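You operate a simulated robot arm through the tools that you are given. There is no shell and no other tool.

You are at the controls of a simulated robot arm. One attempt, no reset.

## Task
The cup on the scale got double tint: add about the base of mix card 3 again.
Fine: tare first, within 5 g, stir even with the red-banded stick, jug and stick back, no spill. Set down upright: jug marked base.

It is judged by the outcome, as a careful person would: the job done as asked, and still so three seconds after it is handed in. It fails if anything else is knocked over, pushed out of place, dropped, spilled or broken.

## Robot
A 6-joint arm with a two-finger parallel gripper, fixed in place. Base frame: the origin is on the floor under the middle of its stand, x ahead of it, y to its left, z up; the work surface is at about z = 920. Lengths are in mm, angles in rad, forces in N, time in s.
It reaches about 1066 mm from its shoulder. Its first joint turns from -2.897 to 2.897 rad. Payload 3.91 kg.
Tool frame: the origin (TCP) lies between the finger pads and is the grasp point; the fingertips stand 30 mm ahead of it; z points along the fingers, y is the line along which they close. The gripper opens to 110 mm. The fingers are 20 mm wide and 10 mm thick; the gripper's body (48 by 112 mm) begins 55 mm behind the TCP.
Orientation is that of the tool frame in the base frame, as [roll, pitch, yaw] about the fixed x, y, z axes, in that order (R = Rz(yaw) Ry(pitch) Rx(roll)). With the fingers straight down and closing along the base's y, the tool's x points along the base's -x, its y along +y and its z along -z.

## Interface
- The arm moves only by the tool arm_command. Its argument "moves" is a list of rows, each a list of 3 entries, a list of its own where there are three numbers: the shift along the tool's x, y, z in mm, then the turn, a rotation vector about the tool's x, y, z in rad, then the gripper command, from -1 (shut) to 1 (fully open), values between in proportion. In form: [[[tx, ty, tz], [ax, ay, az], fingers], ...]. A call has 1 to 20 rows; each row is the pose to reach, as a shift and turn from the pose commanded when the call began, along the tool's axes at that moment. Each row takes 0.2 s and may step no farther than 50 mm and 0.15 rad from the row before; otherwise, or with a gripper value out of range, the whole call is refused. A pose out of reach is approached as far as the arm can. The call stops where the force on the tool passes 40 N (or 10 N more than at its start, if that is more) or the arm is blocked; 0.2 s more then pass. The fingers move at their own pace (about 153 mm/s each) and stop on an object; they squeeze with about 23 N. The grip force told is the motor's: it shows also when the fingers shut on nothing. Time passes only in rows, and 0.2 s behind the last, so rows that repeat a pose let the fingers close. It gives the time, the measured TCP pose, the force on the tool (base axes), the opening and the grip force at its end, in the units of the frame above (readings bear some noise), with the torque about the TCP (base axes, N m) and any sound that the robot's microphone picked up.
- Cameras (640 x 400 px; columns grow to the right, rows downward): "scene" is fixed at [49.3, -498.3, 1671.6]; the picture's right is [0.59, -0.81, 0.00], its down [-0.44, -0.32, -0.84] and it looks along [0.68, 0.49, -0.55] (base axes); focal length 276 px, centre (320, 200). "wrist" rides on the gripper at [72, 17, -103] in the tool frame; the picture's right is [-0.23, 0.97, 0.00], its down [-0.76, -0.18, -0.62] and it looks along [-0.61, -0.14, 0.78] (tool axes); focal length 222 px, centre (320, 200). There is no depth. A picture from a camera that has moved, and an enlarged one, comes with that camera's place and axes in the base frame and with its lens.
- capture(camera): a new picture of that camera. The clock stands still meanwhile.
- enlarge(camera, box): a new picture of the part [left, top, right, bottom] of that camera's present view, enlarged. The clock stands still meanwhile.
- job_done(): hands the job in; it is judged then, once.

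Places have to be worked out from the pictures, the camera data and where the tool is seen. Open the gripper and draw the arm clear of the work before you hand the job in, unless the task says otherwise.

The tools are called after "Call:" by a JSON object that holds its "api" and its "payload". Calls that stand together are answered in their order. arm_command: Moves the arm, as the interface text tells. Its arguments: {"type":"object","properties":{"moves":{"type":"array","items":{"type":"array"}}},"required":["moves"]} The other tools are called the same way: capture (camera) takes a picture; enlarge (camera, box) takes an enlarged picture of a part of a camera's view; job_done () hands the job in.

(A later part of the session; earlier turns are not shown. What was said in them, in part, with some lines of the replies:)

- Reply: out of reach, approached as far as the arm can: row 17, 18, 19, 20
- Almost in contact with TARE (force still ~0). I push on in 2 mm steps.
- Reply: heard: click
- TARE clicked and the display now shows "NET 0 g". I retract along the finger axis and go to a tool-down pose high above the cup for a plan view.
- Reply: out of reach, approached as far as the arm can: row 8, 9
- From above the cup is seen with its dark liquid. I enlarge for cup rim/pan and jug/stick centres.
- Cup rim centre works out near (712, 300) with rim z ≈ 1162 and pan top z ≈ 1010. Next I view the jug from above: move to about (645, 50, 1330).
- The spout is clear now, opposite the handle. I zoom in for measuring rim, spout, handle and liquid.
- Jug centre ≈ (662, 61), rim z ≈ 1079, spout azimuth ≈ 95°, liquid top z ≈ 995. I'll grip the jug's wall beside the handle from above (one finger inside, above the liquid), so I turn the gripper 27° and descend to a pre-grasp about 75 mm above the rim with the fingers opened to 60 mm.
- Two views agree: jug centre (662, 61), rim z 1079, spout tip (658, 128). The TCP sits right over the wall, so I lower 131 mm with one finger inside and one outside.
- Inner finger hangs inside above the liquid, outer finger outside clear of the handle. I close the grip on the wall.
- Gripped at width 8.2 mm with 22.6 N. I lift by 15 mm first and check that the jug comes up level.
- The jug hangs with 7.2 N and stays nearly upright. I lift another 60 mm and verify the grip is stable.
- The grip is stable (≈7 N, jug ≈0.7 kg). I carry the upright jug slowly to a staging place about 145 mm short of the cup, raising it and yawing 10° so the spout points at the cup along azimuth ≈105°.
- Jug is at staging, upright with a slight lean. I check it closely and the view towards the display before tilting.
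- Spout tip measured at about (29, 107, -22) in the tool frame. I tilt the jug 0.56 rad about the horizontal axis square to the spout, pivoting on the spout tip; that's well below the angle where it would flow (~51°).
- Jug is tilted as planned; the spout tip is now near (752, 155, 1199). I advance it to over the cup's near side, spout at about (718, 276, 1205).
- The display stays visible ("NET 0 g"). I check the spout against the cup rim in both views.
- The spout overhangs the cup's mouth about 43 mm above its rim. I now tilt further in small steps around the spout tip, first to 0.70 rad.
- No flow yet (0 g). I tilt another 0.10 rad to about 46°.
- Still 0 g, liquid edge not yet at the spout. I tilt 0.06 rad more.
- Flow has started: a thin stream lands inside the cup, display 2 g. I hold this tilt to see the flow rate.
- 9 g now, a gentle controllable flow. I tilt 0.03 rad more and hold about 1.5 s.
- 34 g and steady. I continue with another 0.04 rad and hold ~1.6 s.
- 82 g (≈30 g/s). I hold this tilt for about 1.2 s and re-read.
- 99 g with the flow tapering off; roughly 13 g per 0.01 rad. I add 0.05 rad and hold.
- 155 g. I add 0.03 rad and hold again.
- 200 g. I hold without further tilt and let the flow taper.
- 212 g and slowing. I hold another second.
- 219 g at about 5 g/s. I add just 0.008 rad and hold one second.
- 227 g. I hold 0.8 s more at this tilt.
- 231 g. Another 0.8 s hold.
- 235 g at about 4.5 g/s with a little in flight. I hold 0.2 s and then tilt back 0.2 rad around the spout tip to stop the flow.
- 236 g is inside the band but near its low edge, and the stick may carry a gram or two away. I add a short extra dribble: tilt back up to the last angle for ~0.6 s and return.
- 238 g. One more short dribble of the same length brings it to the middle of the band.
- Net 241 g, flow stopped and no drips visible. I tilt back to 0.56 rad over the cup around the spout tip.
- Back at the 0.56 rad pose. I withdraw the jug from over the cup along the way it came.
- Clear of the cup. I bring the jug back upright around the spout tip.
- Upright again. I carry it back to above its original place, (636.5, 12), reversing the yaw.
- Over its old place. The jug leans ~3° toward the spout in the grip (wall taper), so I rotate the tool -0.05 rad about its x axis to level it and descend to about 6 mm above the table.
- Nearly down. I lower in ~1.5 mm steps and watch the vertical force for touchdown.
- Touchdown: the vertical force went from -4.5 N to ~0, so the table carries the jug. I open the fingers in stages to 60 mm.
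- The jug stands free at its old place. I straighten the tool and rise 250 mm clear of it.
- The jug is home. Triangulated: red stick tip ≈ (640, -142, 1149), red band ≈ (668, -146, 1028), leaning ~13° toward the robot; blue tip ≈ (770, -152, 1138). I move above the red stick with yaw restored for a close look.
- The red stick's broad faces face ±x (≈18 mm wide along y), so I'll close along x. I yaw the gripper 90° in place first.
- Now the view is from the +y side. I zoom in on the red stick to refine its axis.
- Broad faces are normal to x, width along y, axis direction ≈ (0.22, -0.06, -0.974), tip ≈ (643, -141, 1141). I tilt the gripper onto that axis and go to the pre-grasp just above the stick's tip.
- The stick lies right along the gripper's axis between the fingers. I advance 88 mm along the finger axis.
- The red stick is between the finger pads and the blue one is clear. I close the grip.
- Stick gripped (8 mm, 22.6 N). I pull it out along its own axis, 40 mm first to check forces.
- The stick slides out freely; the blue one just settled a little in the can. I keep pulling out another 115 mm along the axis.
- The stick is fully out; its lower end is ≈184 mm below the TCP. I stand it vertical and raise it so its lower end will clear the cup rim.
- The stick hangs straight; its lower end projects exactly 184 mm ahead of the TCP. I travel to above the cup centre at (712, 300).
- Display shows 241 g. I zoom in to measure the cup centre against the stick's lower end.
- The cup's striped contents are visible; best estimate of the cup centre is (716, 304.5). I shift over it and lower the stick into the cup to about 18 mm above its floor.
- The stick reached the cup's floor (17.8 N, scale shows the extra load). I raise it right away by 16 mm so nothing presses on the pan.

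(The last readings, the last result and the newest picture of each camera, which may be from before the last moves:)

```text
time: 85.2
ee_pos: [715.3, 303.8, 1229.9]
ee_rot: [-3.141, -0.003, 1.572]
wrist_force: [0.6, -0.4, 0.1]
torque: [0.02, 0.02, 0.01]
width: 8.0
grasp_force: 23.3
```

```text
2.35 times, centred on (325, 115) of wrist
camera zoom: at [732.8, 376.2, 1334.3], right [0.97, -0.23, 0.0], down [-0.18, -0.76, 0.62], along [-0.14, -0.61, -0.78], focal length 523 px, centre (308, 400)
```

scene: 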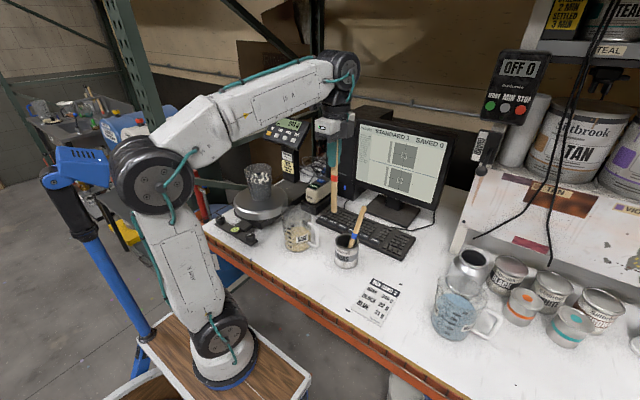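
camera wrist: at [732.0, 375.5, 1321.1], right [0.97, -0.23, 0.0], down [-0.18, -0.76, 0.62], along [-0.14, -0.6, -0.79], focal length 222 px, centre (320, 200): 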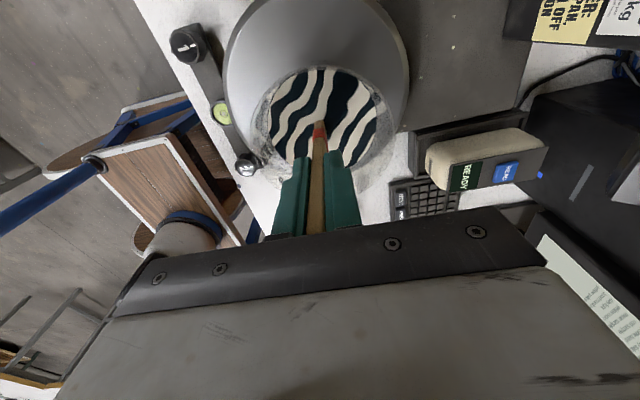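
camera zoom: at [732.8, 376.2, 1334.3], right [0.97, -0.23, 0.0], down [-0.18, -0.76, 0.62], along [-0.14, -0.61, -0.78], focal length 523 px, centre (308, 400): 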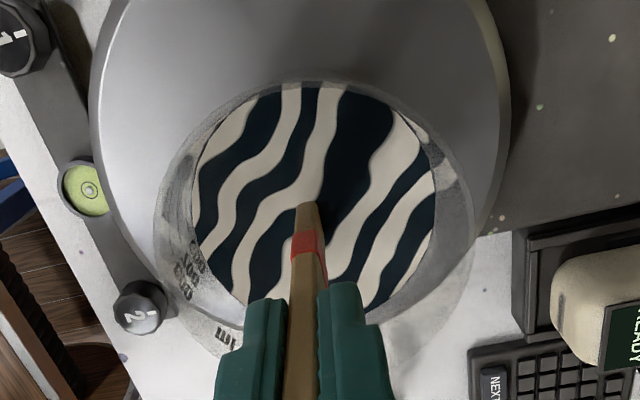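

Clear of the floor (0 N). The cup floor lies near z ≈ 1031 and the liquid surface near 1106. I start stirring with gentle circles of 18 mm radius.

Call:
{"api": "arm_command", "payload": {"moves": [[[13, 1.5, 0], [0, 0, 0], -1], [[13.1, 12.1, 0], [0, 0, 0], -1], [[4.1, 18.6, 0], [0, 0, 0], -1], [[-7.1, 18.6, 0], [0, 0, 0], -1], [[-16.1, 12.1, 0], [0, 0, 0], -1], [[-19.5, 1.5, 0], [0, 0, 0], -1], [[-16.1, -9.1, 0], [0, 0, 0], -1], [[-7.1, -15.6, 0], [0, 0, 0], -1], [[4.1, -15.6, 0], [0, 0, 0], -1], [[13.1, -9.1, 0], [0, 0, 0], -1], [[16.5, 1.5, 0], [0, 0, 0], -1], [[13.1, 12.1, 0], [0, 0, 0], -1], [[4.1, 18.6, 0], [0, 0, 0], -1], [[-7.1, 18.6, 0], [0, 0, 0], -1], [[-16.1, 12.1, 0], [0, 0, 0], -1], [[-19.5, 1.5, 0], [0, 0, 0], -1], [[-16.1, -9.1, 0], [0, 0, 0], -1], [[-7.1, -15.6, 0], [0, 0, 0], -1], [[4.1, -13, 0], [0, 0, 0], -1], [[0, 0, 0], [0, 0, 0], -1]]}}

Call:
{"api": "enlarge", "payload": {"camera": "scene", "box": [220, 90, 330, 220]}}

Call:
{"api": "enlarge", "payload": {"camera": "wrist", "box": [230, 30, 420, 200]}}

```text
time: 89.4
ee_pos: [714.8, 303.6, 1229.3]
ee_rot: [-3.141, -0.002, 1.573]
wrist_force: [0.5, 0.5, 0.1]
torque: [0.03, -0.01, 0.01]
width: 8.2
grasp_force: 22.6
```

```text
3.08 times, centred on (275, 155) of scene
camera zoom: at [49.3, -498.3, 1671.6], right [0.59, -0.81, 0.0], down [-0.44, -0.32, -0.84], along [0.68, 0.49, -0.55], focal length 850 px, centre (458, 338)
```

zoom: 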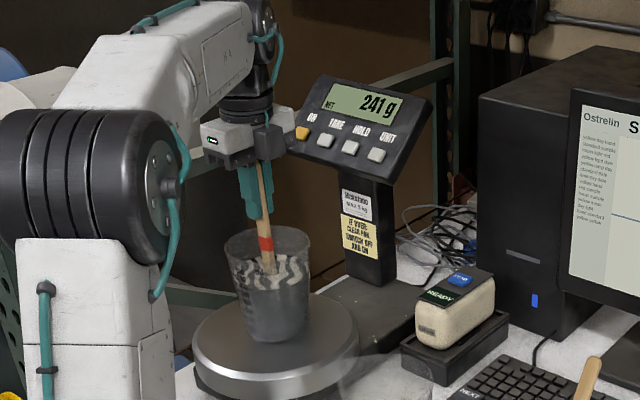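

```text
2.35 times, centred on (325, 115) of wrist
camera zoom: at [732.2, 376.1, 1334.4], right [0.97, -0.23, 0.0], down [-0.18, -0.76, 0.62], along [-0.14, -0.61, -0.78], focal length 523 px, centre (308, 400)
```

zoom: 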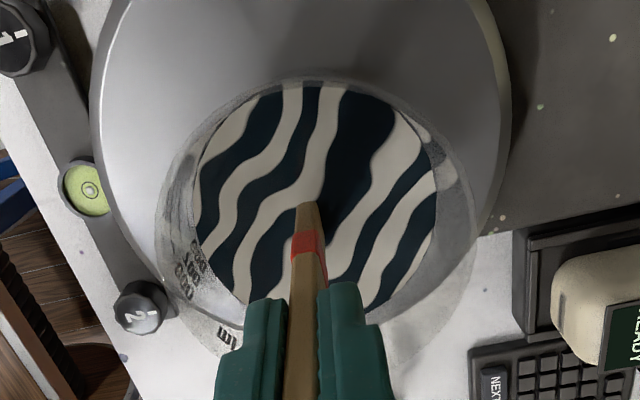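

The stick is immersed ~60 mm and the scale reads 241 g, but the stripes are still there after two turns. I continue with more turns, 20 mm radius and varying depth.

Call:
{"api": "arm_command", "payload": {"moves": [[[14, 1.5, 0], [0, 0, 0], -1], [[12.6, 15.6, -4], [0, 0, 0], -1], [[-1.5, 21.5, -8], [0, 0, 0], -1], [[-15.6, 15.6, -12], [0, 0, 0], -1], [[-21.5, 1.5, -16], [0, 0, 0], -1], [[-15.6, -12.6, -20], [0, 0, 0], -1], [[-1.5, -18.5, -24], [0, 0, 0], -1], [[12.6, -12.6, -28], [0, 0, 0], -1], [[18.5, 1.5, -30], [0, 0, 0], -1], [[12.6, 15.6, -28], [0, 0, 0], -1], [[-1.5, 21.5, -24], [0, 0, 0], -1], [[-15.6, 15.6, -20], [0, 0, 0], -1], [[-21.5, 1.5, -16], [0, 0, 0], -1], [[-15.6, -12.6, -12], [0, 0, 0], -1], [[-1.5, -18.5, -8], [0, 0, 0], -1], [[12.6, -12.6, -4], [0, 0, 0], -1], [[18.5, 1.5, 0], [0, 0, 0], -1], [[12.6, 12.6, 0], [0, 0, 0], -1], [[0, 10, 0], [0, 0, 0], -1], [[0, 0, 0], [0, 0, 0], -1]]}}

Call:
{"api": "enlarge", "payload": {"camera": "wrist", "box": [230, 30, 420, 200]}}

Call:
{"api": "enlarge", "payload": {"camera": "scene", "box": [220, 90, 330, 220]}}

```text
time: 93.6
ee_pos: [716.9, 304.1, 1230.0]
ee_rot: [-3.141, -0.002, 1.572]
wrist_force: [0.6, 0.3, -0.4]
torque: [0.02, 0.02, -0.02]
width: 8.0
grasp_force: 22.7
```

```text
2.35 times, centred on (325, 115) of wrist
camera zoom: at [733.0, 375.8, 1334.5], right [0.97, -0.23, 0.0], down [-0.18, -0.76, 0.62], along [-0.14, -0.61, -0.78], focal length 523 px, centre (308, 400)
```

zoom: 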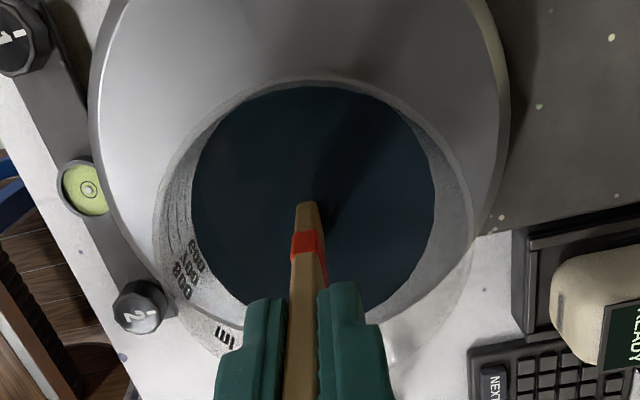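

```text
3.08 times, centred on (275, 155) of scene
camera zoom: at [49.3, -498.3, 1671.6], right [0.59, -0.81, 0.0], down [-0.44, -0.32, -0.84], along [0.68, 0.49, -0.55], focal length 850 px, centre (458, 338)
```

zoom: 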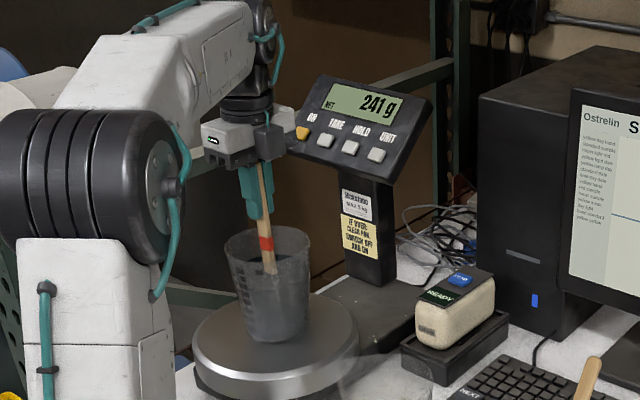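

The colour is now uniform with no stripes, still 241 g. I do one more round of turns to be sure it is even throughout.

Call:
{"api": "arm_command", "payload": {"moves": [[[14, 0, 0], [0, 0, 0], -1], [[13.1, 13.1, -4], [0, 0, 0], -1], [[0, 19, -8], [0, 0, 0], -1], [[-13.1, 13.1, -12], [0, 0, 0], -1], [[-19, 0, -16], [0, 0, 0], -1], [[-13.1, -13.1, -20], [0, 0, 0], -1], [[0, -19, -24], [0, 0, 0], -1], [[13.1, -13.1, -28], [0, 0, 0], -1], [[19, 0, -28], [0, 0, 0], -1], [[13.1, 13.1, -24], [0, 0, 0], -1], [[0, 19, -20], [0, 0, 0], -1], [[-13.1, 13.1, -16], [0, 0, 0], -1], [[-19, 0, -12], [0, 0, 0], -1], [[-13.1, -13.1, -8], [0, 0, 0], -1], [[0, -19, -4], [0, 0, 0], -1], [[13.1, -13.1, 0], [0, 0, 0], -1], [[19, 0, 0], [0, 0, 0], -1], [[13.1, 10, 0], [0, 0, 0], -1], [[2, 6, 0], [0, 0, 0], -1], [[0, 0, 0], [0, 0, 0], -1]]}}

Call:
{"api": "enlarge", "payload": {"camera": "wrist", "box": [230, 30, 420, 200]}}

Call:
{"api": "enlarge", "payload": {"camera": "scene", "box": [230, 110, 310, 210]}}

```text
time: 97.8
ee_pos: [716.3, 303.7, 1229.4]
ee_rot: [3.14, -0.001, 1.574]
wrist_force: [-0.3, 0.0, 0.1]
torque: [0.04, 0.04, 0.01]
width: 8.2
grasp_force: 22.9
```

```text
2.35 times, centred on (325, 115) of wrist
camera zoom: at [732.5, 375.9, 1334.4], right [0.97, -0.23, 0.0], down [-0.18, -0.76, 0.62], along [-0.14, -0.61, -0.78], focal length 523 px, centre (308, 400)
```

zoom: 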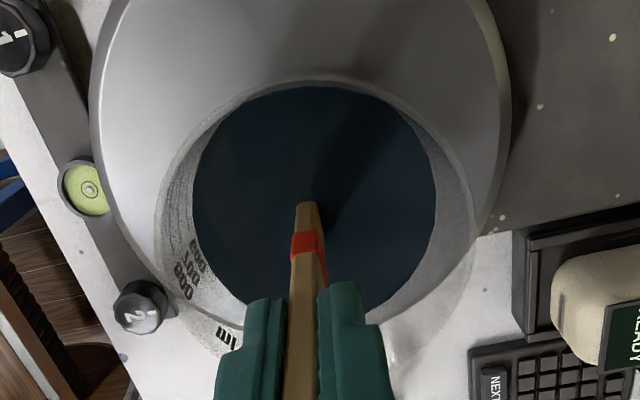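

```text
4.00 times, centred on (270, 160) of scene
camera zoom: at [49.3, -498.3, 1671.6], right [0.59, -0.81, 0.0], down [-0.44, -0.32, -0.84], along [0.68, 0.49, -0.55], focal length 1104 px, centre (520, 360)
```

zoom: 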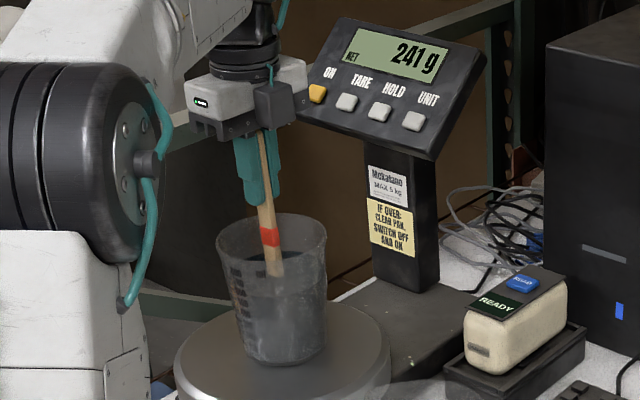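

Even mix confirmed. I lift the stick until its end is just above the liquid but still inside the cup and let it drain for a few seconds.

Call:
{"api": "arm_command", "payload": {"moves": [[[0, 0, -15], [0, 0, 0], -1], [[0, 0, -30], [0, 0, 0], -1], [[0, 0, -45], [0, 0, 0], -1], [[0, 0, -60], [0, 0, 0], -1], [[0, 0, -75], [0, 0, 0], -1], [[0, 0, -80], [0, 0, 0], -1], [[0, 0, -80], [0, 0, 0], -1], [[0, 0, -80], [0, 0, 0], -1], [[0, 0, -80], [0, 0, 0], -1], [[0, 0, -80], [0, 0, 0], -1], [[0, 0, -80], [0, 0, 0], -1], [[0, 0, -80], [0, 0, 0], -1], [[0, 0, -80], [0, 0, 0], -1], [[0, 0, -80], [0, 0, 0], -1], [[0, 0, -80], [0, 0, 0], -1], [[0, 0, -80], [0, 0, 0], -1], [[0, 0, -80], [0, 0, 0], -1], [[0, 0, -80], [0, 0, 0], -1], [[0, 0, -80], [0, 0, 0], -1], [[0, 0, -80], [0, 0, 0], -1]]}}

Call:
{"api": "enlarge", "payload": {"camera": "wrist", "box": [230, 30, 420, 200]}}

Call:
{"api": "enlarge", "payload": {"camera": "scene", "box": [230, 110, 310, 210]}}

```text
time: 102.0
ee_pos: [716.0, 303.9, 1310.1]
ee_rot: [3.141, -0.001, 1.573]
wrist_force: [-0.4, -0.1, -0.3]
torque: [0.0, 0.03, 0.03]
width: 7.9
grasp_force: 23.5
```

```text
2.35 times, centred on (325, 115) of wrist
camera zoom: at [732.6, 375.7, 1414.1], right [0.97, -0.23, 0.0], down [-0.18, -0.76, 0.62], along [-0.14, -0.61, -0.78], focal length 523 px, centre (308, 400)
```

zoom: 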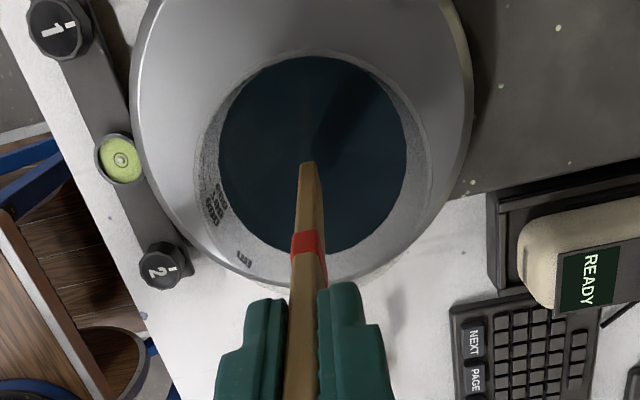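

```text
4.00 times, centred on (270, 160) of scene
camera zoom: at [49.3, -498.3, 1671.6], right [0.59, -0.81, 0.0], down [-0.44, -0.32, -0.84], along [0.68, 0.49, -0.55], focal length 1104 px, centre (520, 360)
```

zoom: 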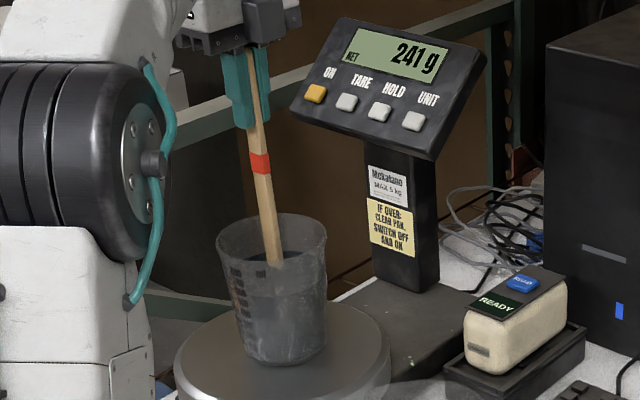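

The stick's end is clean of drips and the reading is 241 g. I raise it clear of the cup and travel back to beside the sticks can.

Call:
{"api": "arm_command", "payload": {"moves": [[[0, 0, -20], [0, 0, 0], -1], [[0, 0, -42], [0, 0, 0], -1], [[0, 0, -62], [0, 0, 0], -1], [[-20, -4.5, -62], [0, 0, 0], -1], [[-60, -13.5, -62], [0, 0, 0], -1], [[-105, -24, -62], [0, 0, 0], -1], [[-150, -34.5, -62], [0, 0, 0], -1], [[-195, -45, -62], [0, 0, 0], -1], [[-240, -55.5, -62], [0, 0, 0], -1], [[-285, -66, -62], [0, 0, 0], -1], [[-330, -76.5, -62], [0, 0, 0], -1], [[-375, -87, -62], [0, 0, 0], -1], [[-414, -96, -62], [0, 0, 0], -1], [[-437, -101, -62], [0, 0, 0], -1], [[-437, -101, -62], [0, 0, 0], -1]]}}

Call:
{"api": "capture", "payload": {"camera": "wrist"}}

Call:
{"api": "enlarge", "payload": {"camera": "scene", "box": [300, 130, 400, 270]}}

```text
time: 105.2
ee_pos: [615.1, -134.4, 1372.2]
ee_rot: [-3.14, -0.001, 1.572]
wrist_force: [0.1, -0.9, 0.5]
torque: [0.0, 0.05, 0.01]
width: 8.4
grasp_force: 22.9
```

```text
taken
camera wrist: at [632.3, -62.6, 1476.8], right [0.97, -0.23, 0.0], down [-0.18, -0.76, 0.62], along [-0.14, -0.61, -0.78], focal length 222 px, centre (320, 200)
```

wrist: 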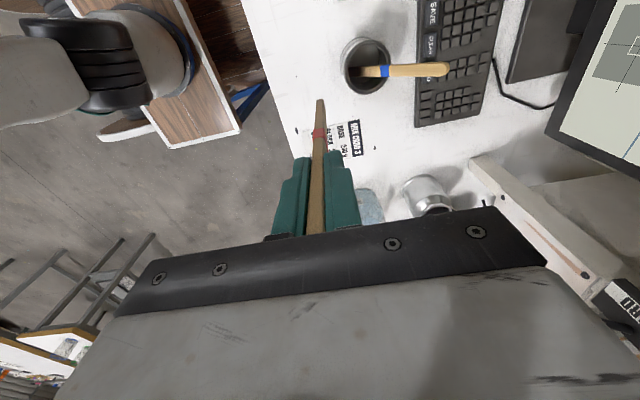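

```text
2.86 times, centred on (350, 200) of scene
camera zoom: at [49.3, -498.3, 1671.6], right [0.59, -0.81, 0.0], down [-0.44, -0.32, -0.84], along [0.68, 0.49, -0.55], focal length 789 px, centre (234, 200)
```

zoom: 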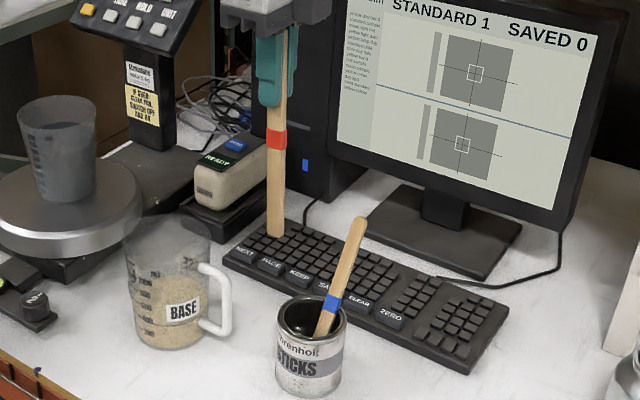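

I zoom into the can to see where the blue stick now rests, so the red one goes in beside it.

Call:
{"api": "enlarge", "payload": {"camera": "wrist", "box": [320, 20, 460, 115]}}

Call:
{"api": "enlarge", "payload": {"camera": "scene", "box": [325, 200, 375, 275]}}

```text
4.21 times, centred on (390, 68) of wrist
camera zoom: at [632.3, -62.6, 1476.8], right [0.97, -0.23, 0.0], down [-0.18, -0.76, 0.62], along [-0.14, -0.61, -0.78], focal length 935 px, centre (25, 758)
```

zoom: 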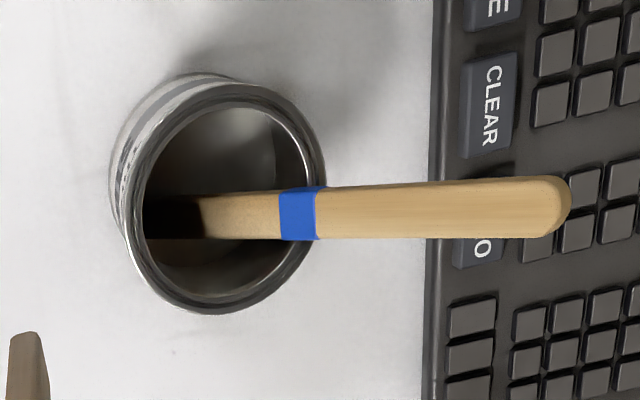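

```text
5.33 times, centred on (350, 238) of scene
camera zoom: at [49.3, -498.3, 1671.6], right [0.59, -0.81, 0.0], down [-0.44, -0.32, -0.84], along [0.68, 0.49, -0.55], focal length 1473 px, centre (160, 0)
```

zoom: 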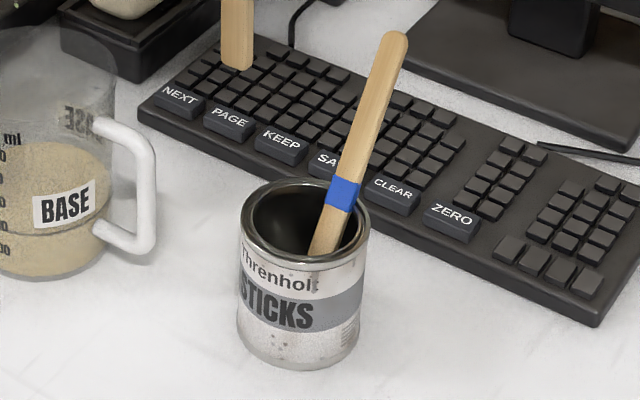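

Blue now leans from the far rim to the near bottom corner, around y ≈ -153, leaving free room on the +y side of the can (centre ≈ (700, -143), rim z ≈ 1017). I'll insert red there at y ≈ -127 with its original lean; first tilt and go to just above the rim.

Call:
{"api": "arm_command", "payload": {"moves": [[[1.2, 3.1, 24], [-0.037, 0, 0], -1], [[2.5, 6.2, 48], [-0.074, 0, 0], -1], [[3.7, 9.4, 71], [-0.111, 0, 0], -1], [[4.9, 12.5, 95], [-0.148, 0, 0], -1], [[6.2, 15.6, 119], [-0.185, 0, 0], -1], [[7.4, 18.7, 142], [-0.2224, 0, 0], -1], [[7.4, 18.7, 142], [-0.2224, 0, 0], -1]]}}

Call:
{"api": "capture", "payload": {"camera": "wrist"}}

Call:
{"api": "enlarge", "payload": {"camera": "scene", "box": [310, 170, 390, 270]}}

Call:
{"api": "enlarge", "payload": {"camera": "wrist", "box": [280, 40, 440, 150]}}

```text
time: 106.8
ee_pos: [633.8, -125.7, 1229.1]
ee_rot: [2.917, -0.001, 1.572]
wrist_force: [-0.6, -0.1, 0.2]
torque: [-0.03, -0.03, 0.02]
width: 7.9
grasp_force: 23.0
```

```text
taken
camera wrist: at [628.3, -53.9, 1334.5], right [0.95, -0.23, 0.21], down [-0.31, -0.76, 0.57], along [0.04, -0.61, -0.8], focal length 222 px, centre (320, 200)
```

wrist: 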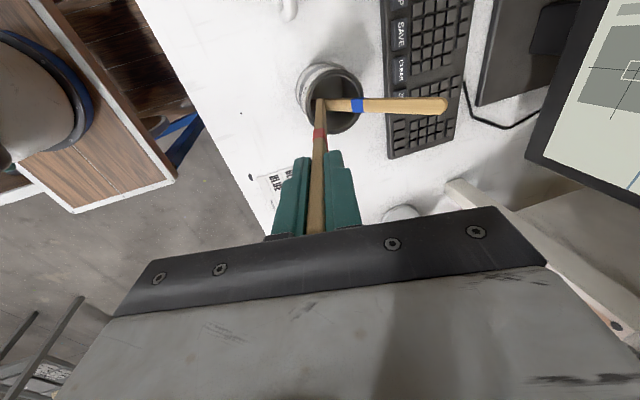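

```text
4.00 times, centred on (350, 220) of scene
camera zoom: at [49.3, -498.3, 1671.6], right [0.59, -0.81, 0.0], down [-0.44, -0.32, -0.84], along [0.68, 0.49, -0.55], focal length 1104 px, centre (200, 120)
```

zoom: 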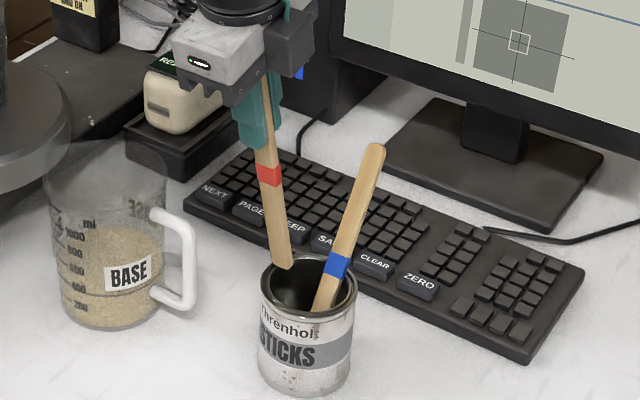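

```text
3.64 times, centred on (360, 95) of wrist
camera zoom: at [628.3, -53.9, 1334.5], right [0.95, -0.23, 0.21], down [-0.31, -0.76, 0.57], along [0.04, -0.61, -0.8], focal length 808 px, centre (174, 582)
```

zoom: 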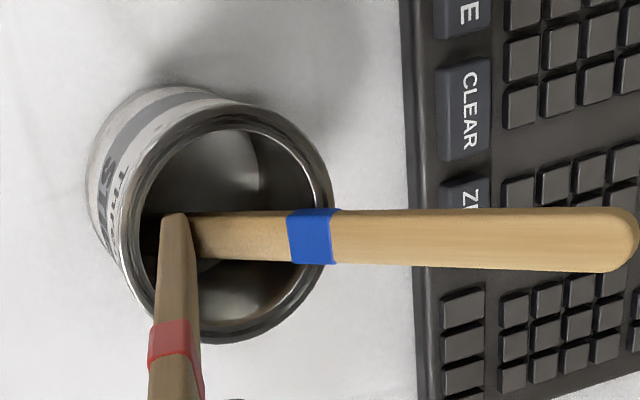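

The stick's end lines up inside the rim, though close to the near wall. I shift 4 mm in +x and insert slowly along the axis by 95 mm.

Call:
{"api": "arm_command", "payload": {"moves": [[[0.5, 4, 0], [0, 0, 0], -1], [[0.5, 4, 15], [0, 0, 0], -1], [[0.5, 4, 30], [0, 0, 0], -1], [[0.5, 4, 45], [0, 0, 0], -1], [[0.5, 4, 60], [0, 0, 0], -1], [[0.5, 4, 72], [0, 0, 0], -1], [[0.5, 4, 84], [0, 0, 0], -1], [[0.5, 4, 95], [0, 0, 0], -1]]}}

Call:
{"api": "enlarge", "payload": {"camera": "scene", "box": [310, 170, 390, 270]}}

Call:
{"api": "enlarge", "payload": {"camera": "wrist", "box": [260, 40, 480, 200]}}

```text
time: 108.6
ee_pos: [658.2, -124.2, 1137.6]
ee_rot: [2.919, -0.003, 1.573]
wrist_force: [-1.1, 0.5, 0.4]
torque: [0.01, 0.0, -0.01]
width: 8.2
grasp_force: 22.6
```

```text
4.00 times, centred on (350, 220) of scene
camera zoom: at [49.3, -498.3, 1671.6], right [0.59, -0.81, 0.0], down [-0.44, -0.32, -0.84], along [0.68, 0.49, -0.55], focal length 1104 px, centre (200, 120)
```

zoom: 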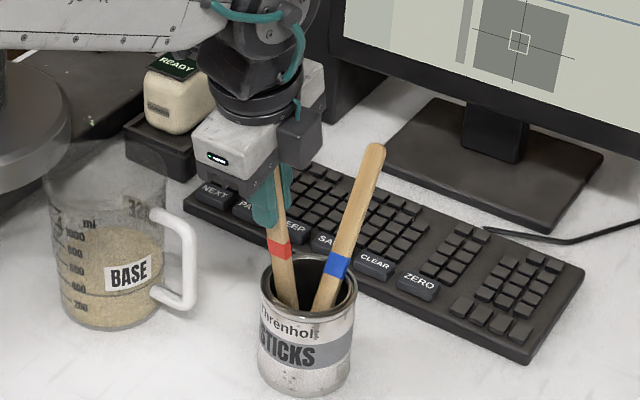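

```text
2.50 times, centred on (370, 120) of wrist
camera zoom: at [652.7, -52.7, 1242.4], right [0.95, -0.23, 0.21], down [-0.31, -0.76, 0.57], along [0.03, -0.6, -0.8], focal length 555 px, centre (195, 400)
```

zoom: 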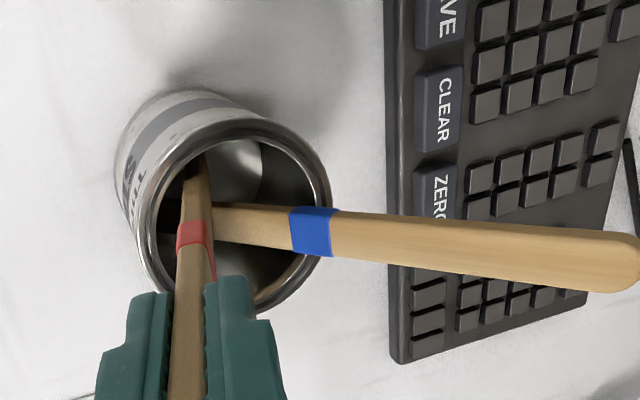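

The red stick slides in beside the blue without contact. I advance 28 mm more, then feel for the floor in small steps.

Call:
{"api": "arm_command", "payload": {"moves": [[[0, 0, 10], [0, 0, 0], -1], [[0, 0, 20], [0, 0, 0], -1], [[0, 0, 28], [0, 0, 0], -1], [[0, 0, 31], [0, 0, 0], -1]]}}

```text
time: 109.6
ee_pos: [664.6, -124.8, 1106.5]
ee_rot: [2.92, -0.002, 1.574]
wrist_force: [0.5, -0.4, -0.2]
torque: [0.0, 0.01, 0.0]
width: 8.2
grasp_force: 23.1
```

Call:
{"api": "arm_command", "payload": {"moves": [[[0, 0, 1.5], [0, 0, 0], -1], [[0, 0, 3], [0, 0, 0], -1], [[0, 0, 3], [0, 0, 0], -1]]}}

Call:
{"api": "enlarge", "payload": {"camera": "scene", "box": [310, 170, 390, 270]}}

Call:
{"api": "enlarge", "payload": {"camera": "wrist", "box": [260, 40, 480, 200]}}

```text
time: 110.4
ee_pos: [666.1, -125.8, 1103.4]
ee_rot: [2.921, -0.001, 1.572]
wrist_force: [0.8, -0.3, 0.1]
torque: [-0.04, -0.01, 0.01]
width: 8.0
grasp_force: 23.0
```

```text
4.00 times, centred on (350, 220) of scene
camera zoom: at [49.3, -498.3, 1671.6], right [0.59, -0.81, 0.0], down [-0.44, -0.32, -0.84], along [0.68, 0.49, -0.55], focal length 1104 px, centre (200, 120)
```

zoom: 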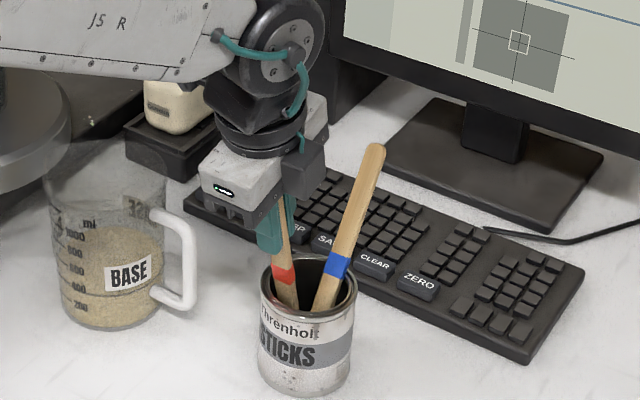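

```text
2.50 times, centred on (370, 120) of wrist
camera zoom: at [660.1, -53.3, 1209.5], right [0.95, -0.23, 0.21], down [-0.31, -0.76, 0.57], along [0.04, -0.61, -0.8], focal length 555 px, centre (195, 400)
```

zoom: 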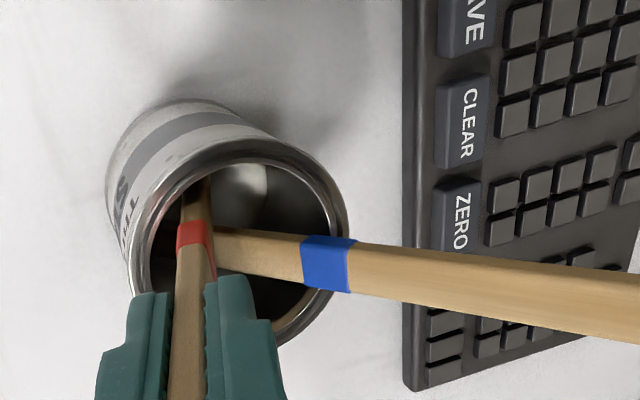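

Call:
{"api": "arm_command", "payload": {"moves": [[[0, 0, 1.5], [0, 0, 0], -1], [[0, 0, 3], [0, 0, 0], -1], [[0, 0, 3], [0, 0, 0], -1]]}}

```text
time: 111.2
ee_pos: [666.2, -125.5, 1101.0]
ee_rot: [2.916, -0.001, 1.572]
wrist_force: [-2.6, -1.4, 19.7]
torque: [-0.11, -0.06, -0.05]
width: 8.2
grasp_force: 22.3
```

The stick stands on the can's floor (19.7 N contact). I back off 2 mm to unload it.

Call:
{"api": "arm_command", "payload": {"moves": [[[0, 0, -1.5], [0, 0, 0], -1], [[0, 0, -2], [0, 0, 0], -1]]}}

```text
time: 111.8
ee_pos: [666.4, -126.9, 1101.7]
ee_rot: [2.922, -0.002, 1.572]
wrist_force: [2.1, -0.9, 4.0]
torque: [-0.07, -0.55, 0.01]
width: 8.2
grasp_force: 22.7
```

Call:
{"api": "arm_command", "payload": {"moves": [[[0, 0, -1], [0, 0, 0], -1], [[0, 0, -1], [0, 0, 0], -1]]}}

Call:
{"api": "enlarge", "payload": {"camera": "scene", "box": [310, 170, 390, 270]}}

```text
time: 112.4
ee_pos: [665.6, -125.9, 1104.9]
ee_rot: [2.92, -0.002, 1.573]
wrist_force: [-0.1, 0.9, 0.1]
torque: [0.03, 0.01, 0.0]
width: 7.8
grasp_force: 23.1
```

```text
4.00 times, centred on (350, 220) of scene
camera zoom: at [49.3, -498.3, 1671.6], right [0.59, -0.81, 0.0], down [-0.44, -0.32, -0.84], along [0.68, 0.49, -0.55], focal length 1104 px, centre (200, 120)
```

zoom: 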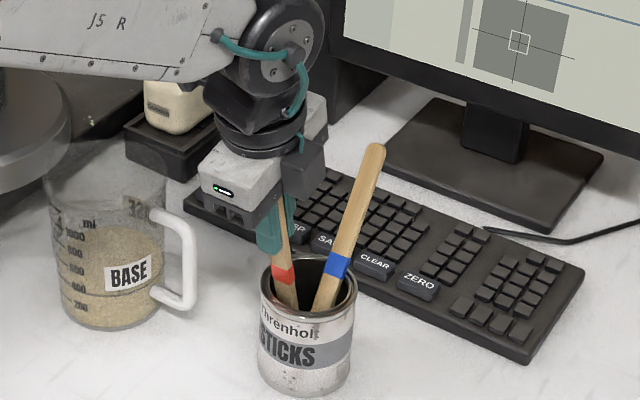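

Unloaded. I open the fingers in stages and let the stick lean on the rim.

Call:
{"api": "arm_command", "payload": {"moves": [[[0, 0, 0], [0, 0, 0], -0.75], [[0, 0, 0], [0, 0, 0], -0.6], [[0, 0, 0], [0, 0, 0], -0.4], [[0, 0, 0], [0, 0, 0], -0.1], [[0, 0, 0], [0, 0, 0], -0.1], [[0, 0, 0], [0, 0, 0], -0.1]]}}

Call:
{"api": "enlarge", "payload": {"camera": "scene", "box": [310, 170, 390, 270]}}

Call:
{"api": "capture", "payload": {"camera": "wrist"}}

```text
time: 113.8
ee_pos: [666.5, -124.9, 1103.9]
ee_rot: [2.921, -0.001, 1.572]
wrist_force: [0.1, 0.5, -0.2]
torque: [-0.03, -0.03, 0.03]
width: 49.6
grasp_force: 0.1
```

```text
4.00 times, centred on (350, 220) of scene
camera zoom: at [49.3, -498.3, 1671.6], right [0.59, -0.81, 0.0], down [-0.44, -0.32, -0.84], along [0.68, 0.49, -0.55], focal length 1104 px, centre (200, 120)
```

zoom: 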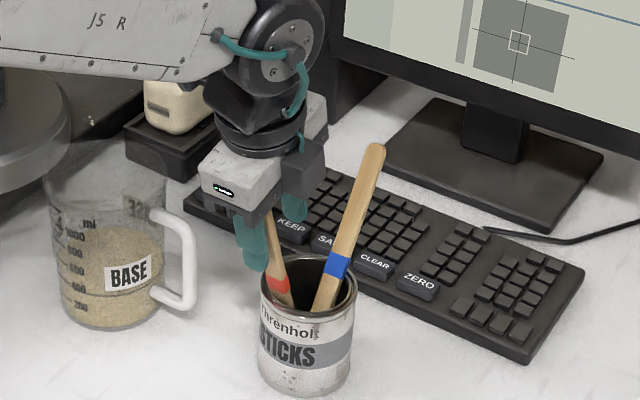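

```text
taken
camera wrist: at [660.0, -53.2, 1209.7], right [0.95, -0.23, 0.21], down [-0.31, -0.76, 0.57], along [0.04, -0.61, -0.8], focal length 222 px, centre (320, 200)
```

wrist: 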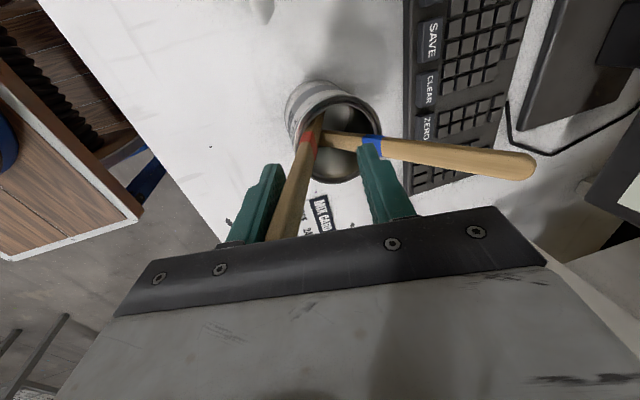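

The stick leans toward the near finger. I open further to see whether it rests on the rim by itself.

Call:
{"api": "arm_command", "payload": {"moves": [[[0, 0, 0], [0, 0, 0], 0.1], [[0, 0, 0], [0, 0, 0], 0.3], [[0, 0, 0], [0, 0, 0], 0.5], [[0, 0, 0], [0, 0, 0], 0.5], [[0, 0, 0], [0, 0, 0], 0.5]]}}

Call:
{"api": "enlarge", "payload": {"camera": "scene", "box": [310, 170, 390, 270]}}

Call:
{"api": "capture", "payload": {"camera": "wrist"}}

```text
time: 115.0
ee_pos: [666.3, -125.0, 1103.3]
ee_rot: [2.92, -0.001, 1.572]
wrist_force: [0.2, 0.1, -0.1]
torque: [-0.03, -0.02, 0.01]
width: 82.2
grasp_force: 0.1
```

```text
4.00 times, centred on (350, 220) of scene
camera zoom: at [49.3, -498.3, 1671.6], right [0.59, -0.81, 0.0], down [-0.44, -0.32, -0.84], along [0.68, 0.49, -0.55], focal length 1104 px, centre (200, 120)
```

zoom: 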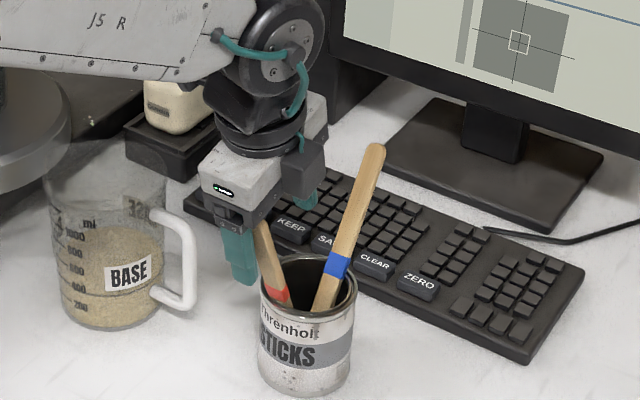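

```text
taken
camera wrist: at [660.0, -53.2, 1209.7], right [0.95, -0.23, 0.21], down [-0.31, -0.76, 0.57], along [0.04, -0.61, -0.8], focal length 222 px, centre (320, 200)
```

wrist: 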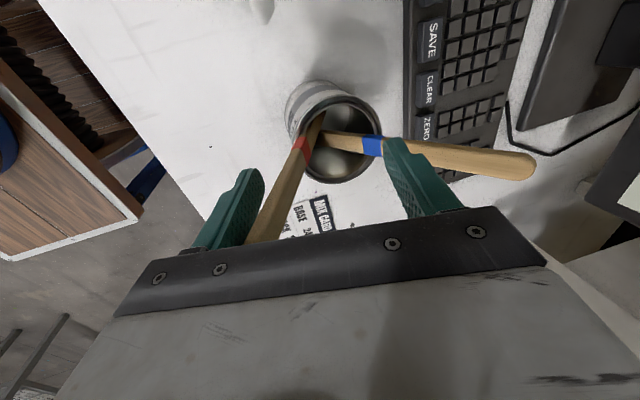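

Call:
{"api": "arm_command", "payload": {"moves": [[[0, 0, 0], [0, 0, 0], 0.7], [[0, 0, 0], [0, 0, 0], 0.85], [[0, 0, 0], [0, 0, 0], 1], [[0, 0, 0], [0, 0, 0], 1], [[0, 0, 0], [0, 0, 0], 1]]}}

Call:
{"api": "enlarge", "payload": {"camera": "scene", "box": [310, 170, 390, 270]}}

Call:
{"api": "enlarge", "payload": {"camera": "wrist", "box": [160, 60, 480, 260]}}

```text
time: 116.2
ee_pos: [666.1, -124.9, 1103.9]
ee_rot: [2.92, -0.001, 1.574]
wrist_force: [0.3, -0.3, 0.8]
torque: [0.0, 0.02, 0.04]
width: 109.9
grasp_force: 0.0
```

```text
4.00 times, centred on (350, 220) of scene
camera zoom: at [49.3, -498.3, 1671.6], right [0.59, -0.81, 0.0], down [-0.44, -0.32, -0.84], along [0.68, 0.49, -0.55], focal length 1104 px, centre (200, 120)
```

zoom: 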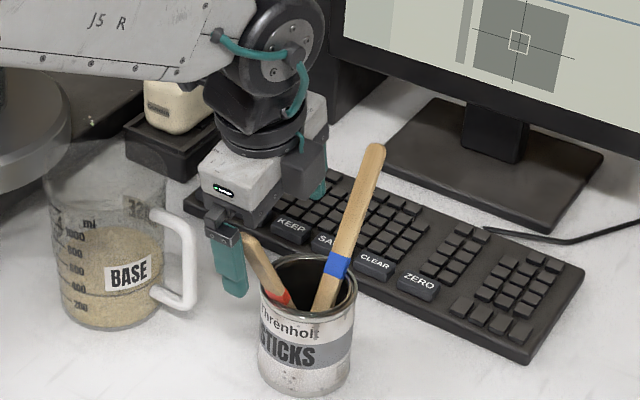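

```text
2.00 times, centred on (320, 160) of wrist
camera zoom: at [660.0, -53.2, 1209.7], right [0.95, -0.23, 0.21], down [-0.31, -0.76, 0.57], along [0.04, -0.61, -0.8], focal length 444 px, centre (320, 280)
```

zoom: 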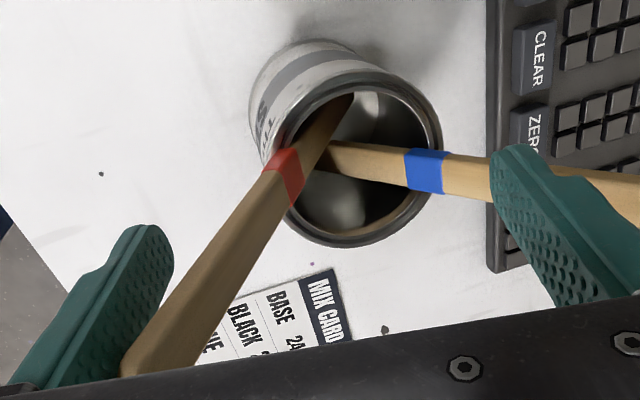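

The stick has swung to a bigger lean, near the left finger's root. I shift the gripper 12 mm away from it (toward -x) to see if it rests on the can's rim by itself.

Call:
{"api": "arm_command", "payload": {"moves": [[[0, -4, 0], [0, 0, 0], 1], [[0, -8, 0], [0, 0, 0], 1], [[0, -12, 0], [0, 0, 0], 1], [[0, -12, 0], [0, 0, 0], 1]]}}

Call:
{"api": "enlarge", "payload": {"camera": "scene", "box": [310, 170, 390, 270]}}

Call:
{"api": "enlarge", "payload": {"camera": "wrist", "box": [160, 60, 480, 260]}}

```text
time: 117.2
ee_pos: [654.7, -125.7, 1102.4]
ee_rot: [2.921, 0.0, 1.573]
wrist_force: [-0.5, -0.4, 0.3]
torque: [0.02, 0.0, 0.02]
width: 110.1
grasp_force: 0.2
```

```text
4.00 times, centred on (350, 220) of scene
camera zoom: at [49.3, -498.3, 1671.6], right [0.59, -0.81, 0.0], down [-0.44, -0.32, -0.84], along [0.68, 0.49, -0.55], focal length 1104 px, centre (200, 120)
```

zoom: 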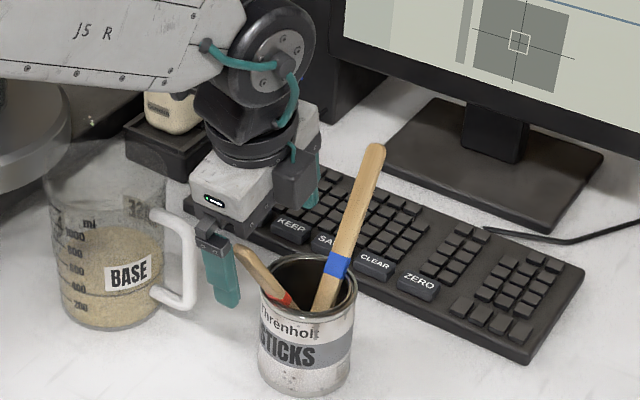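

```text
2.00 times, centred on (320, 160) of wrist
camera zoom: at [648.2, -53.3, 1207.3], right [0.95, -0.23, 0.21], down [-0.31, -0.76, 0.57], along [0.04, -0.61, -0.8], focal length 444 px, centre (320, 280)
```

zoom: 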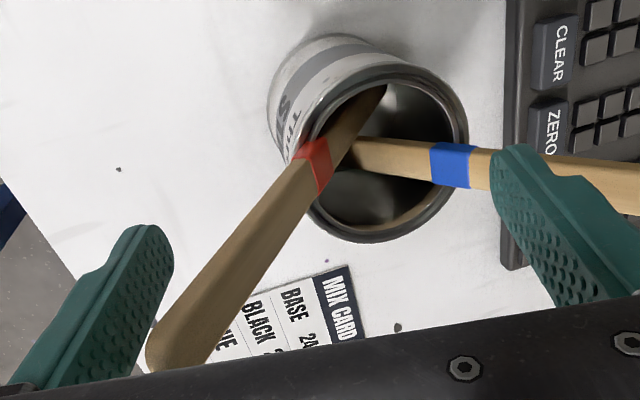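

Now the stick lies against the rim on its own, tip ≈ (606, -130, 1116), leaning ~32° just like the blue one, with a gap to the finger. I withdraw upward along the finger axis.

Call:
{"api": "arm_command", "payload": {"moves": [[[0, -3, -10], [0, 0, 0], 1], [[0, -3, -25], [0, 0, 0], 1], [[0, -3, -45], [0, 0, 0], 1], [[0, -3, -70], [0, 0, 0], 1], [[0, -3, -100], [0, 0, 0], 1], [[0, -3, -140], [0, 0, 0], 1], [[0, -3, -180], [0, 0, 0], 1], [[0, -3, -180], [0, 0, 0], 1]]}}

Call:
{"api": "enlarge", "payload": {"camera": "scene", "box": [310, 170, 390, 270]}}

Call:
{"api": "enlarge", "payload": {"camera": "wrist", "box": [200, 20, 480, 220]}}

```text
time: 119.0
ee_pos: [611.6, -127.2, 1278.1]
ee_rot: [2.92, -0.002, 1.57]
wrist_force: [0.0, 1.1, 0.5]
torque: [0.0, 0.0, 0.0]
width: 109.7
grasp_force: 0.2
```

```text
4.00 times, centred on (350, 220) of scene
camera zoom: at [49.3, -498.3, 1671.6], right [0.59, -0.81, 0.0], down [-0.44, -0.32, -0.84], along [0.68, 0.49, -0.55], focal length 1104 px, centre (200, 120)
```

zoom: 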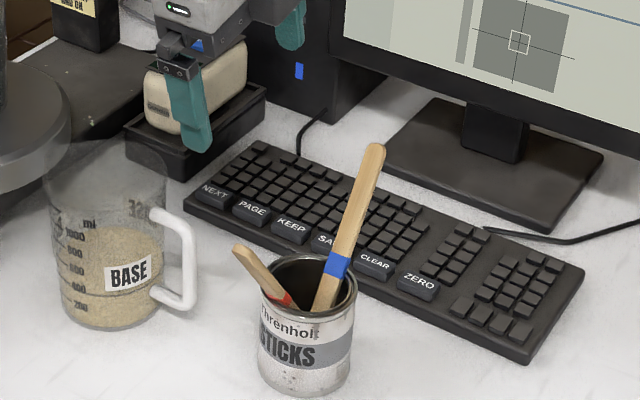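

```text
2.00 times, centred on (340, 120) of wrist
camera zoom: at [605.9, -54.3, 1383.7], right [0.95, -0.23, 0.21], down [-0.31, -0.76, 0.57], along [0.03, -0.61, -0.8], focal length 444 px, centre (280, 360)
```

zoom: 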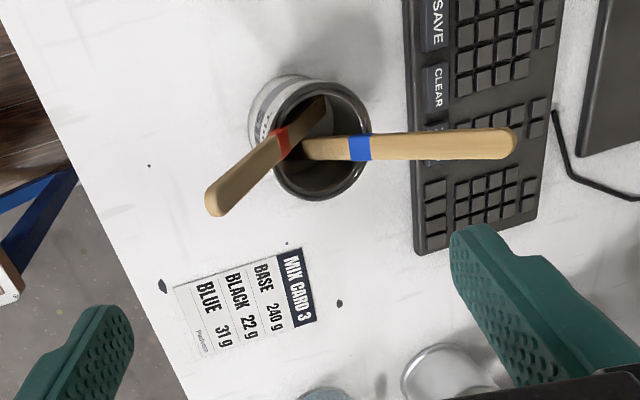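

Both sticks rest quietly in the can. I straighten the tool and draw the arm up and back, clear of the work.

Call:
{"api": "arm_command", "payload": {"moves": [[[9, -12, -32], [0.044, 0, 0], 1], [[19, -23, -64], [0.089, 0, 0], 1], [[28, -35, -95], [0.133, 0, 0], 1], [[38, -46, -127], [0.178, 0, 0], 1], [[47, -58, -158], [0.222, 0, 0], 1], [[47, -58, -158], [0.222, 0, 0], 1], [[47, -58, -158], [0.222, 0, 0], 1], [[47, -58, -158], [0.222, 0, 0], 1], [[47, -58, -158], [0.222, 0, 0], 1]]}}

Call:
{"api": "capture", "payload": {"camera": "scene"}}

Call:
{"api": "capture", "payload": {"camera": "wrist"}}

Call:
{"api": "enlarge", "payload": {"camera": "scene", "box": [220, 100, 400, 270]}}

Call:
{"api": "enlarge", "payload": {"camera": "scene", "box": [260, 105, 324, 145]}}

```text
time: 121.0
ee_pos: [519.8, -79.9, 1417.3]
ee_rot: [3.141, -0.003, 1.573]
wrist_force: [0.1, -0.5, 1.2]
torque: [0.0, 0.02, -0.02]
width: 110.0
grasp_force: 0.1
```

```text
taken
```

scene: 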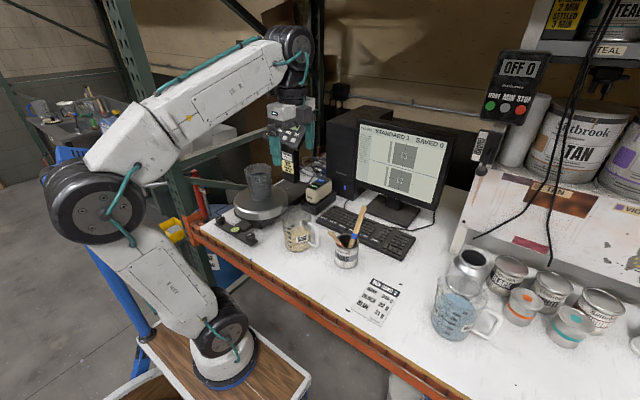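

```text
taken
camera wrist: at [537.3, -6.9, 1522.6], right [0.97, -0.23, 0.0], down [-0.18, -0.76, 0.62], along [-0.14, -0.61, -0.78], focal length 222 px, centre (320, 200)
```

wrist: 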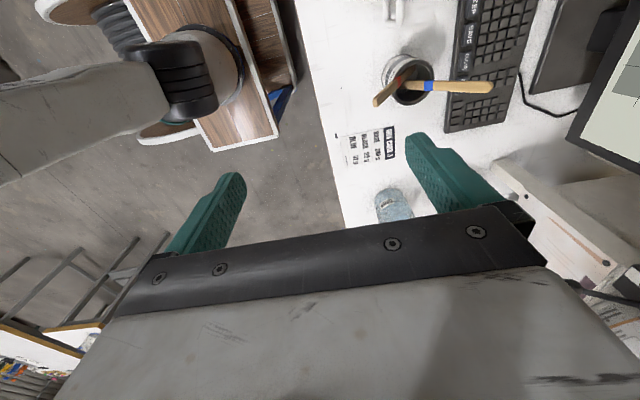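

```text
2.35 times, centred on (310, 185) of scene
camera zoom: at [49.3, -498.3, 1671.6], right [0.59, -0.81, 0.0], down [-0.44, -0.32, -0.84], along [0.68, 0.49, -0.55], focal length 650 px, centre (344, 235)
```

zoom: 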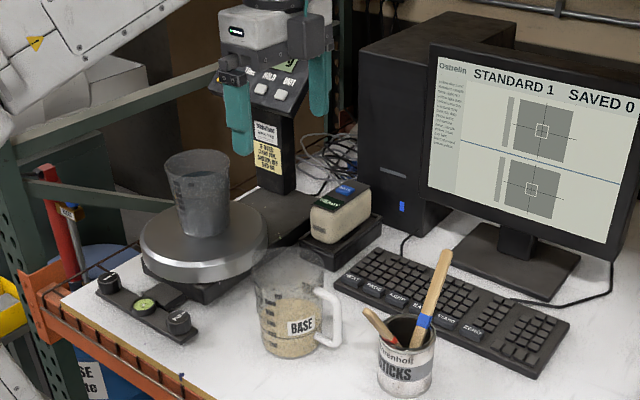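

```text
10.00 times, centred on (292, 125) of scene
camera zoom: at [49.3, -498.3, 1671.6], right [0.59, -0.81, 0.0], down [-0.44, -0.32, -0.84], along [0.68, 0.49, -0.55], focal length 2761 px, centre (600, 950)
```

zoom: 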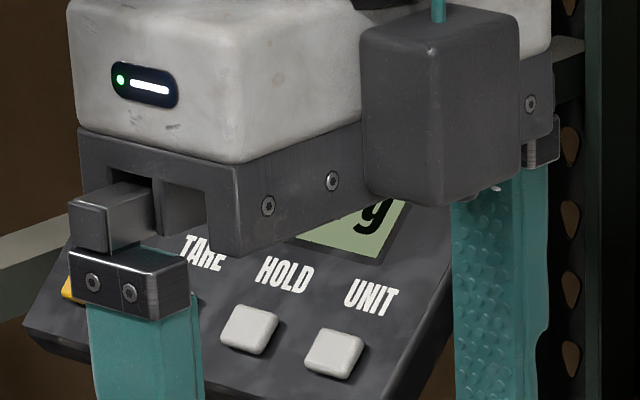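

All items look in place. The gripper hides the display, so I shift the arm sideways to read it a last time.

Call:
{"api": "arm_command", "payload": {"moves": [[[40, -5, 0], [0, 0, 0], 1], [[80, -10, 0], [0, 0, 0], 1], [[120, -15, 0], [0, 0, 0], 1], [[160, -20, 0], [0, 0, 0], 1], [[160, -20, 0], [0, 0, 0], 1]]}}

Call:
{"api": "enlarge", "payload": {"camera": "scene", "box": [260, 105, 324, 145]}}

Call:
{"api": "enlarge", "payload": {"camera": "scene", "box": [220, 140, 380, 270]}}

Call:
{"api": "enlarge", "payload": {"camera": "scene", "box": [400, 230, 640, 380]}}

```text
time: 122.2
ee_pos: [501.5, 81.0, 1417.9]
ee_rot: [-3.141, -0.002, 1.574]
wrist_force: [1.1, -0.4, -0.5]
torque: [0.01, -0.02, 0.0]
width: 110.2
grasp_force: 0.0
```

```text
10.00 times, centred on (292, 125) of scene
camera zoom: at [49.3, -498.3, 1671.6], right [0.59, -0.81, 0.0], down [-0.44, -0.32, -0.84], along [0.68, 0.49, -0.55], focal length 2761 px, centre (600, 950)
```

zoom: 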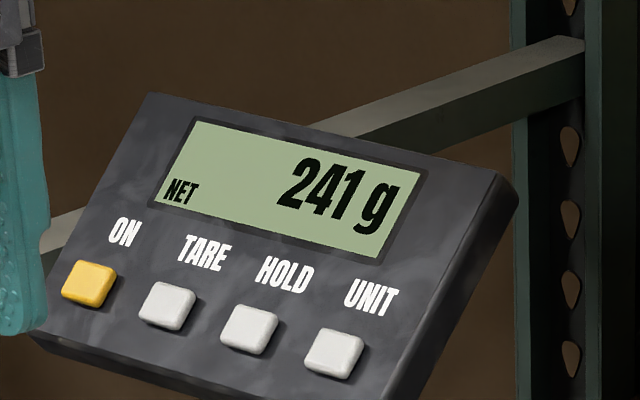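

```text
3.08 times, centred on (300, 205) of scene
camera zoom: at [49.3, -498.3, 1671.6], right [0.59, -0.81, 0.0], down [-0.44, -0.32, -0.84], along [0.68, 0.49, -0.55], focal length 850 px, centre (382, 185)
```

zoom: 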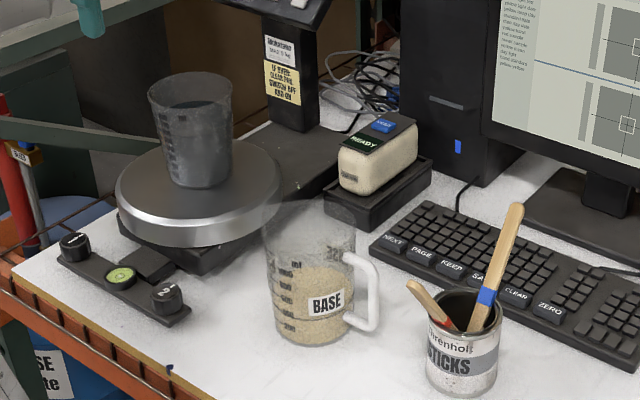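

```text
2.67 times, centred on (520, 305) of scene
camera zoom: at [49.3, -498.3, 1671.6], right [0.59, -0.81, 0.0], down [-0.44, -0.32, -0.84], along [0.68, 0.49, -0.55], focal length 736 px, centre (-213, -80)
```

zoom: 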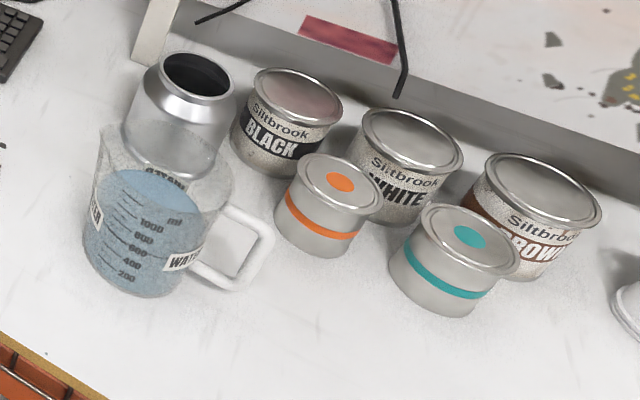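

The scale reads NET 241 g and the mix is even. The base jug stands upright in its place, both sticks are in the can, nothing is spilled or displaced, and the open gripper is clear. I hand the job in.

Call:
{"api": "job_done", "payload": {}}

```text
The job is handed in.
```

The cup now has the base of mix card 3 added again. The scale reads 241 g net against the 240 g on the card, within your 5 g.

- **Tare:** I pressed TARE first and the display went to 0 g before pouring.
- **Stir:** I stirred with the red-banded stick until the stripes were gone and the colour was uniform. I lowered it too far at first, so it briefly pressed on the cup's floor. I lifted it straight away and the scale went back to 241 g.
- **Base jug:** It stands upright back in its original spot.
- **Stick:** The red-banded stick is back in its can, leaning more than it did before. The blue-banded stick also settled to a steeper lean when I pulled the red one out.
- **Spills:** I saw no spills in the final pictures, and nothing else on the bench was moved.

The gripper is open and the arm is clear of the work.
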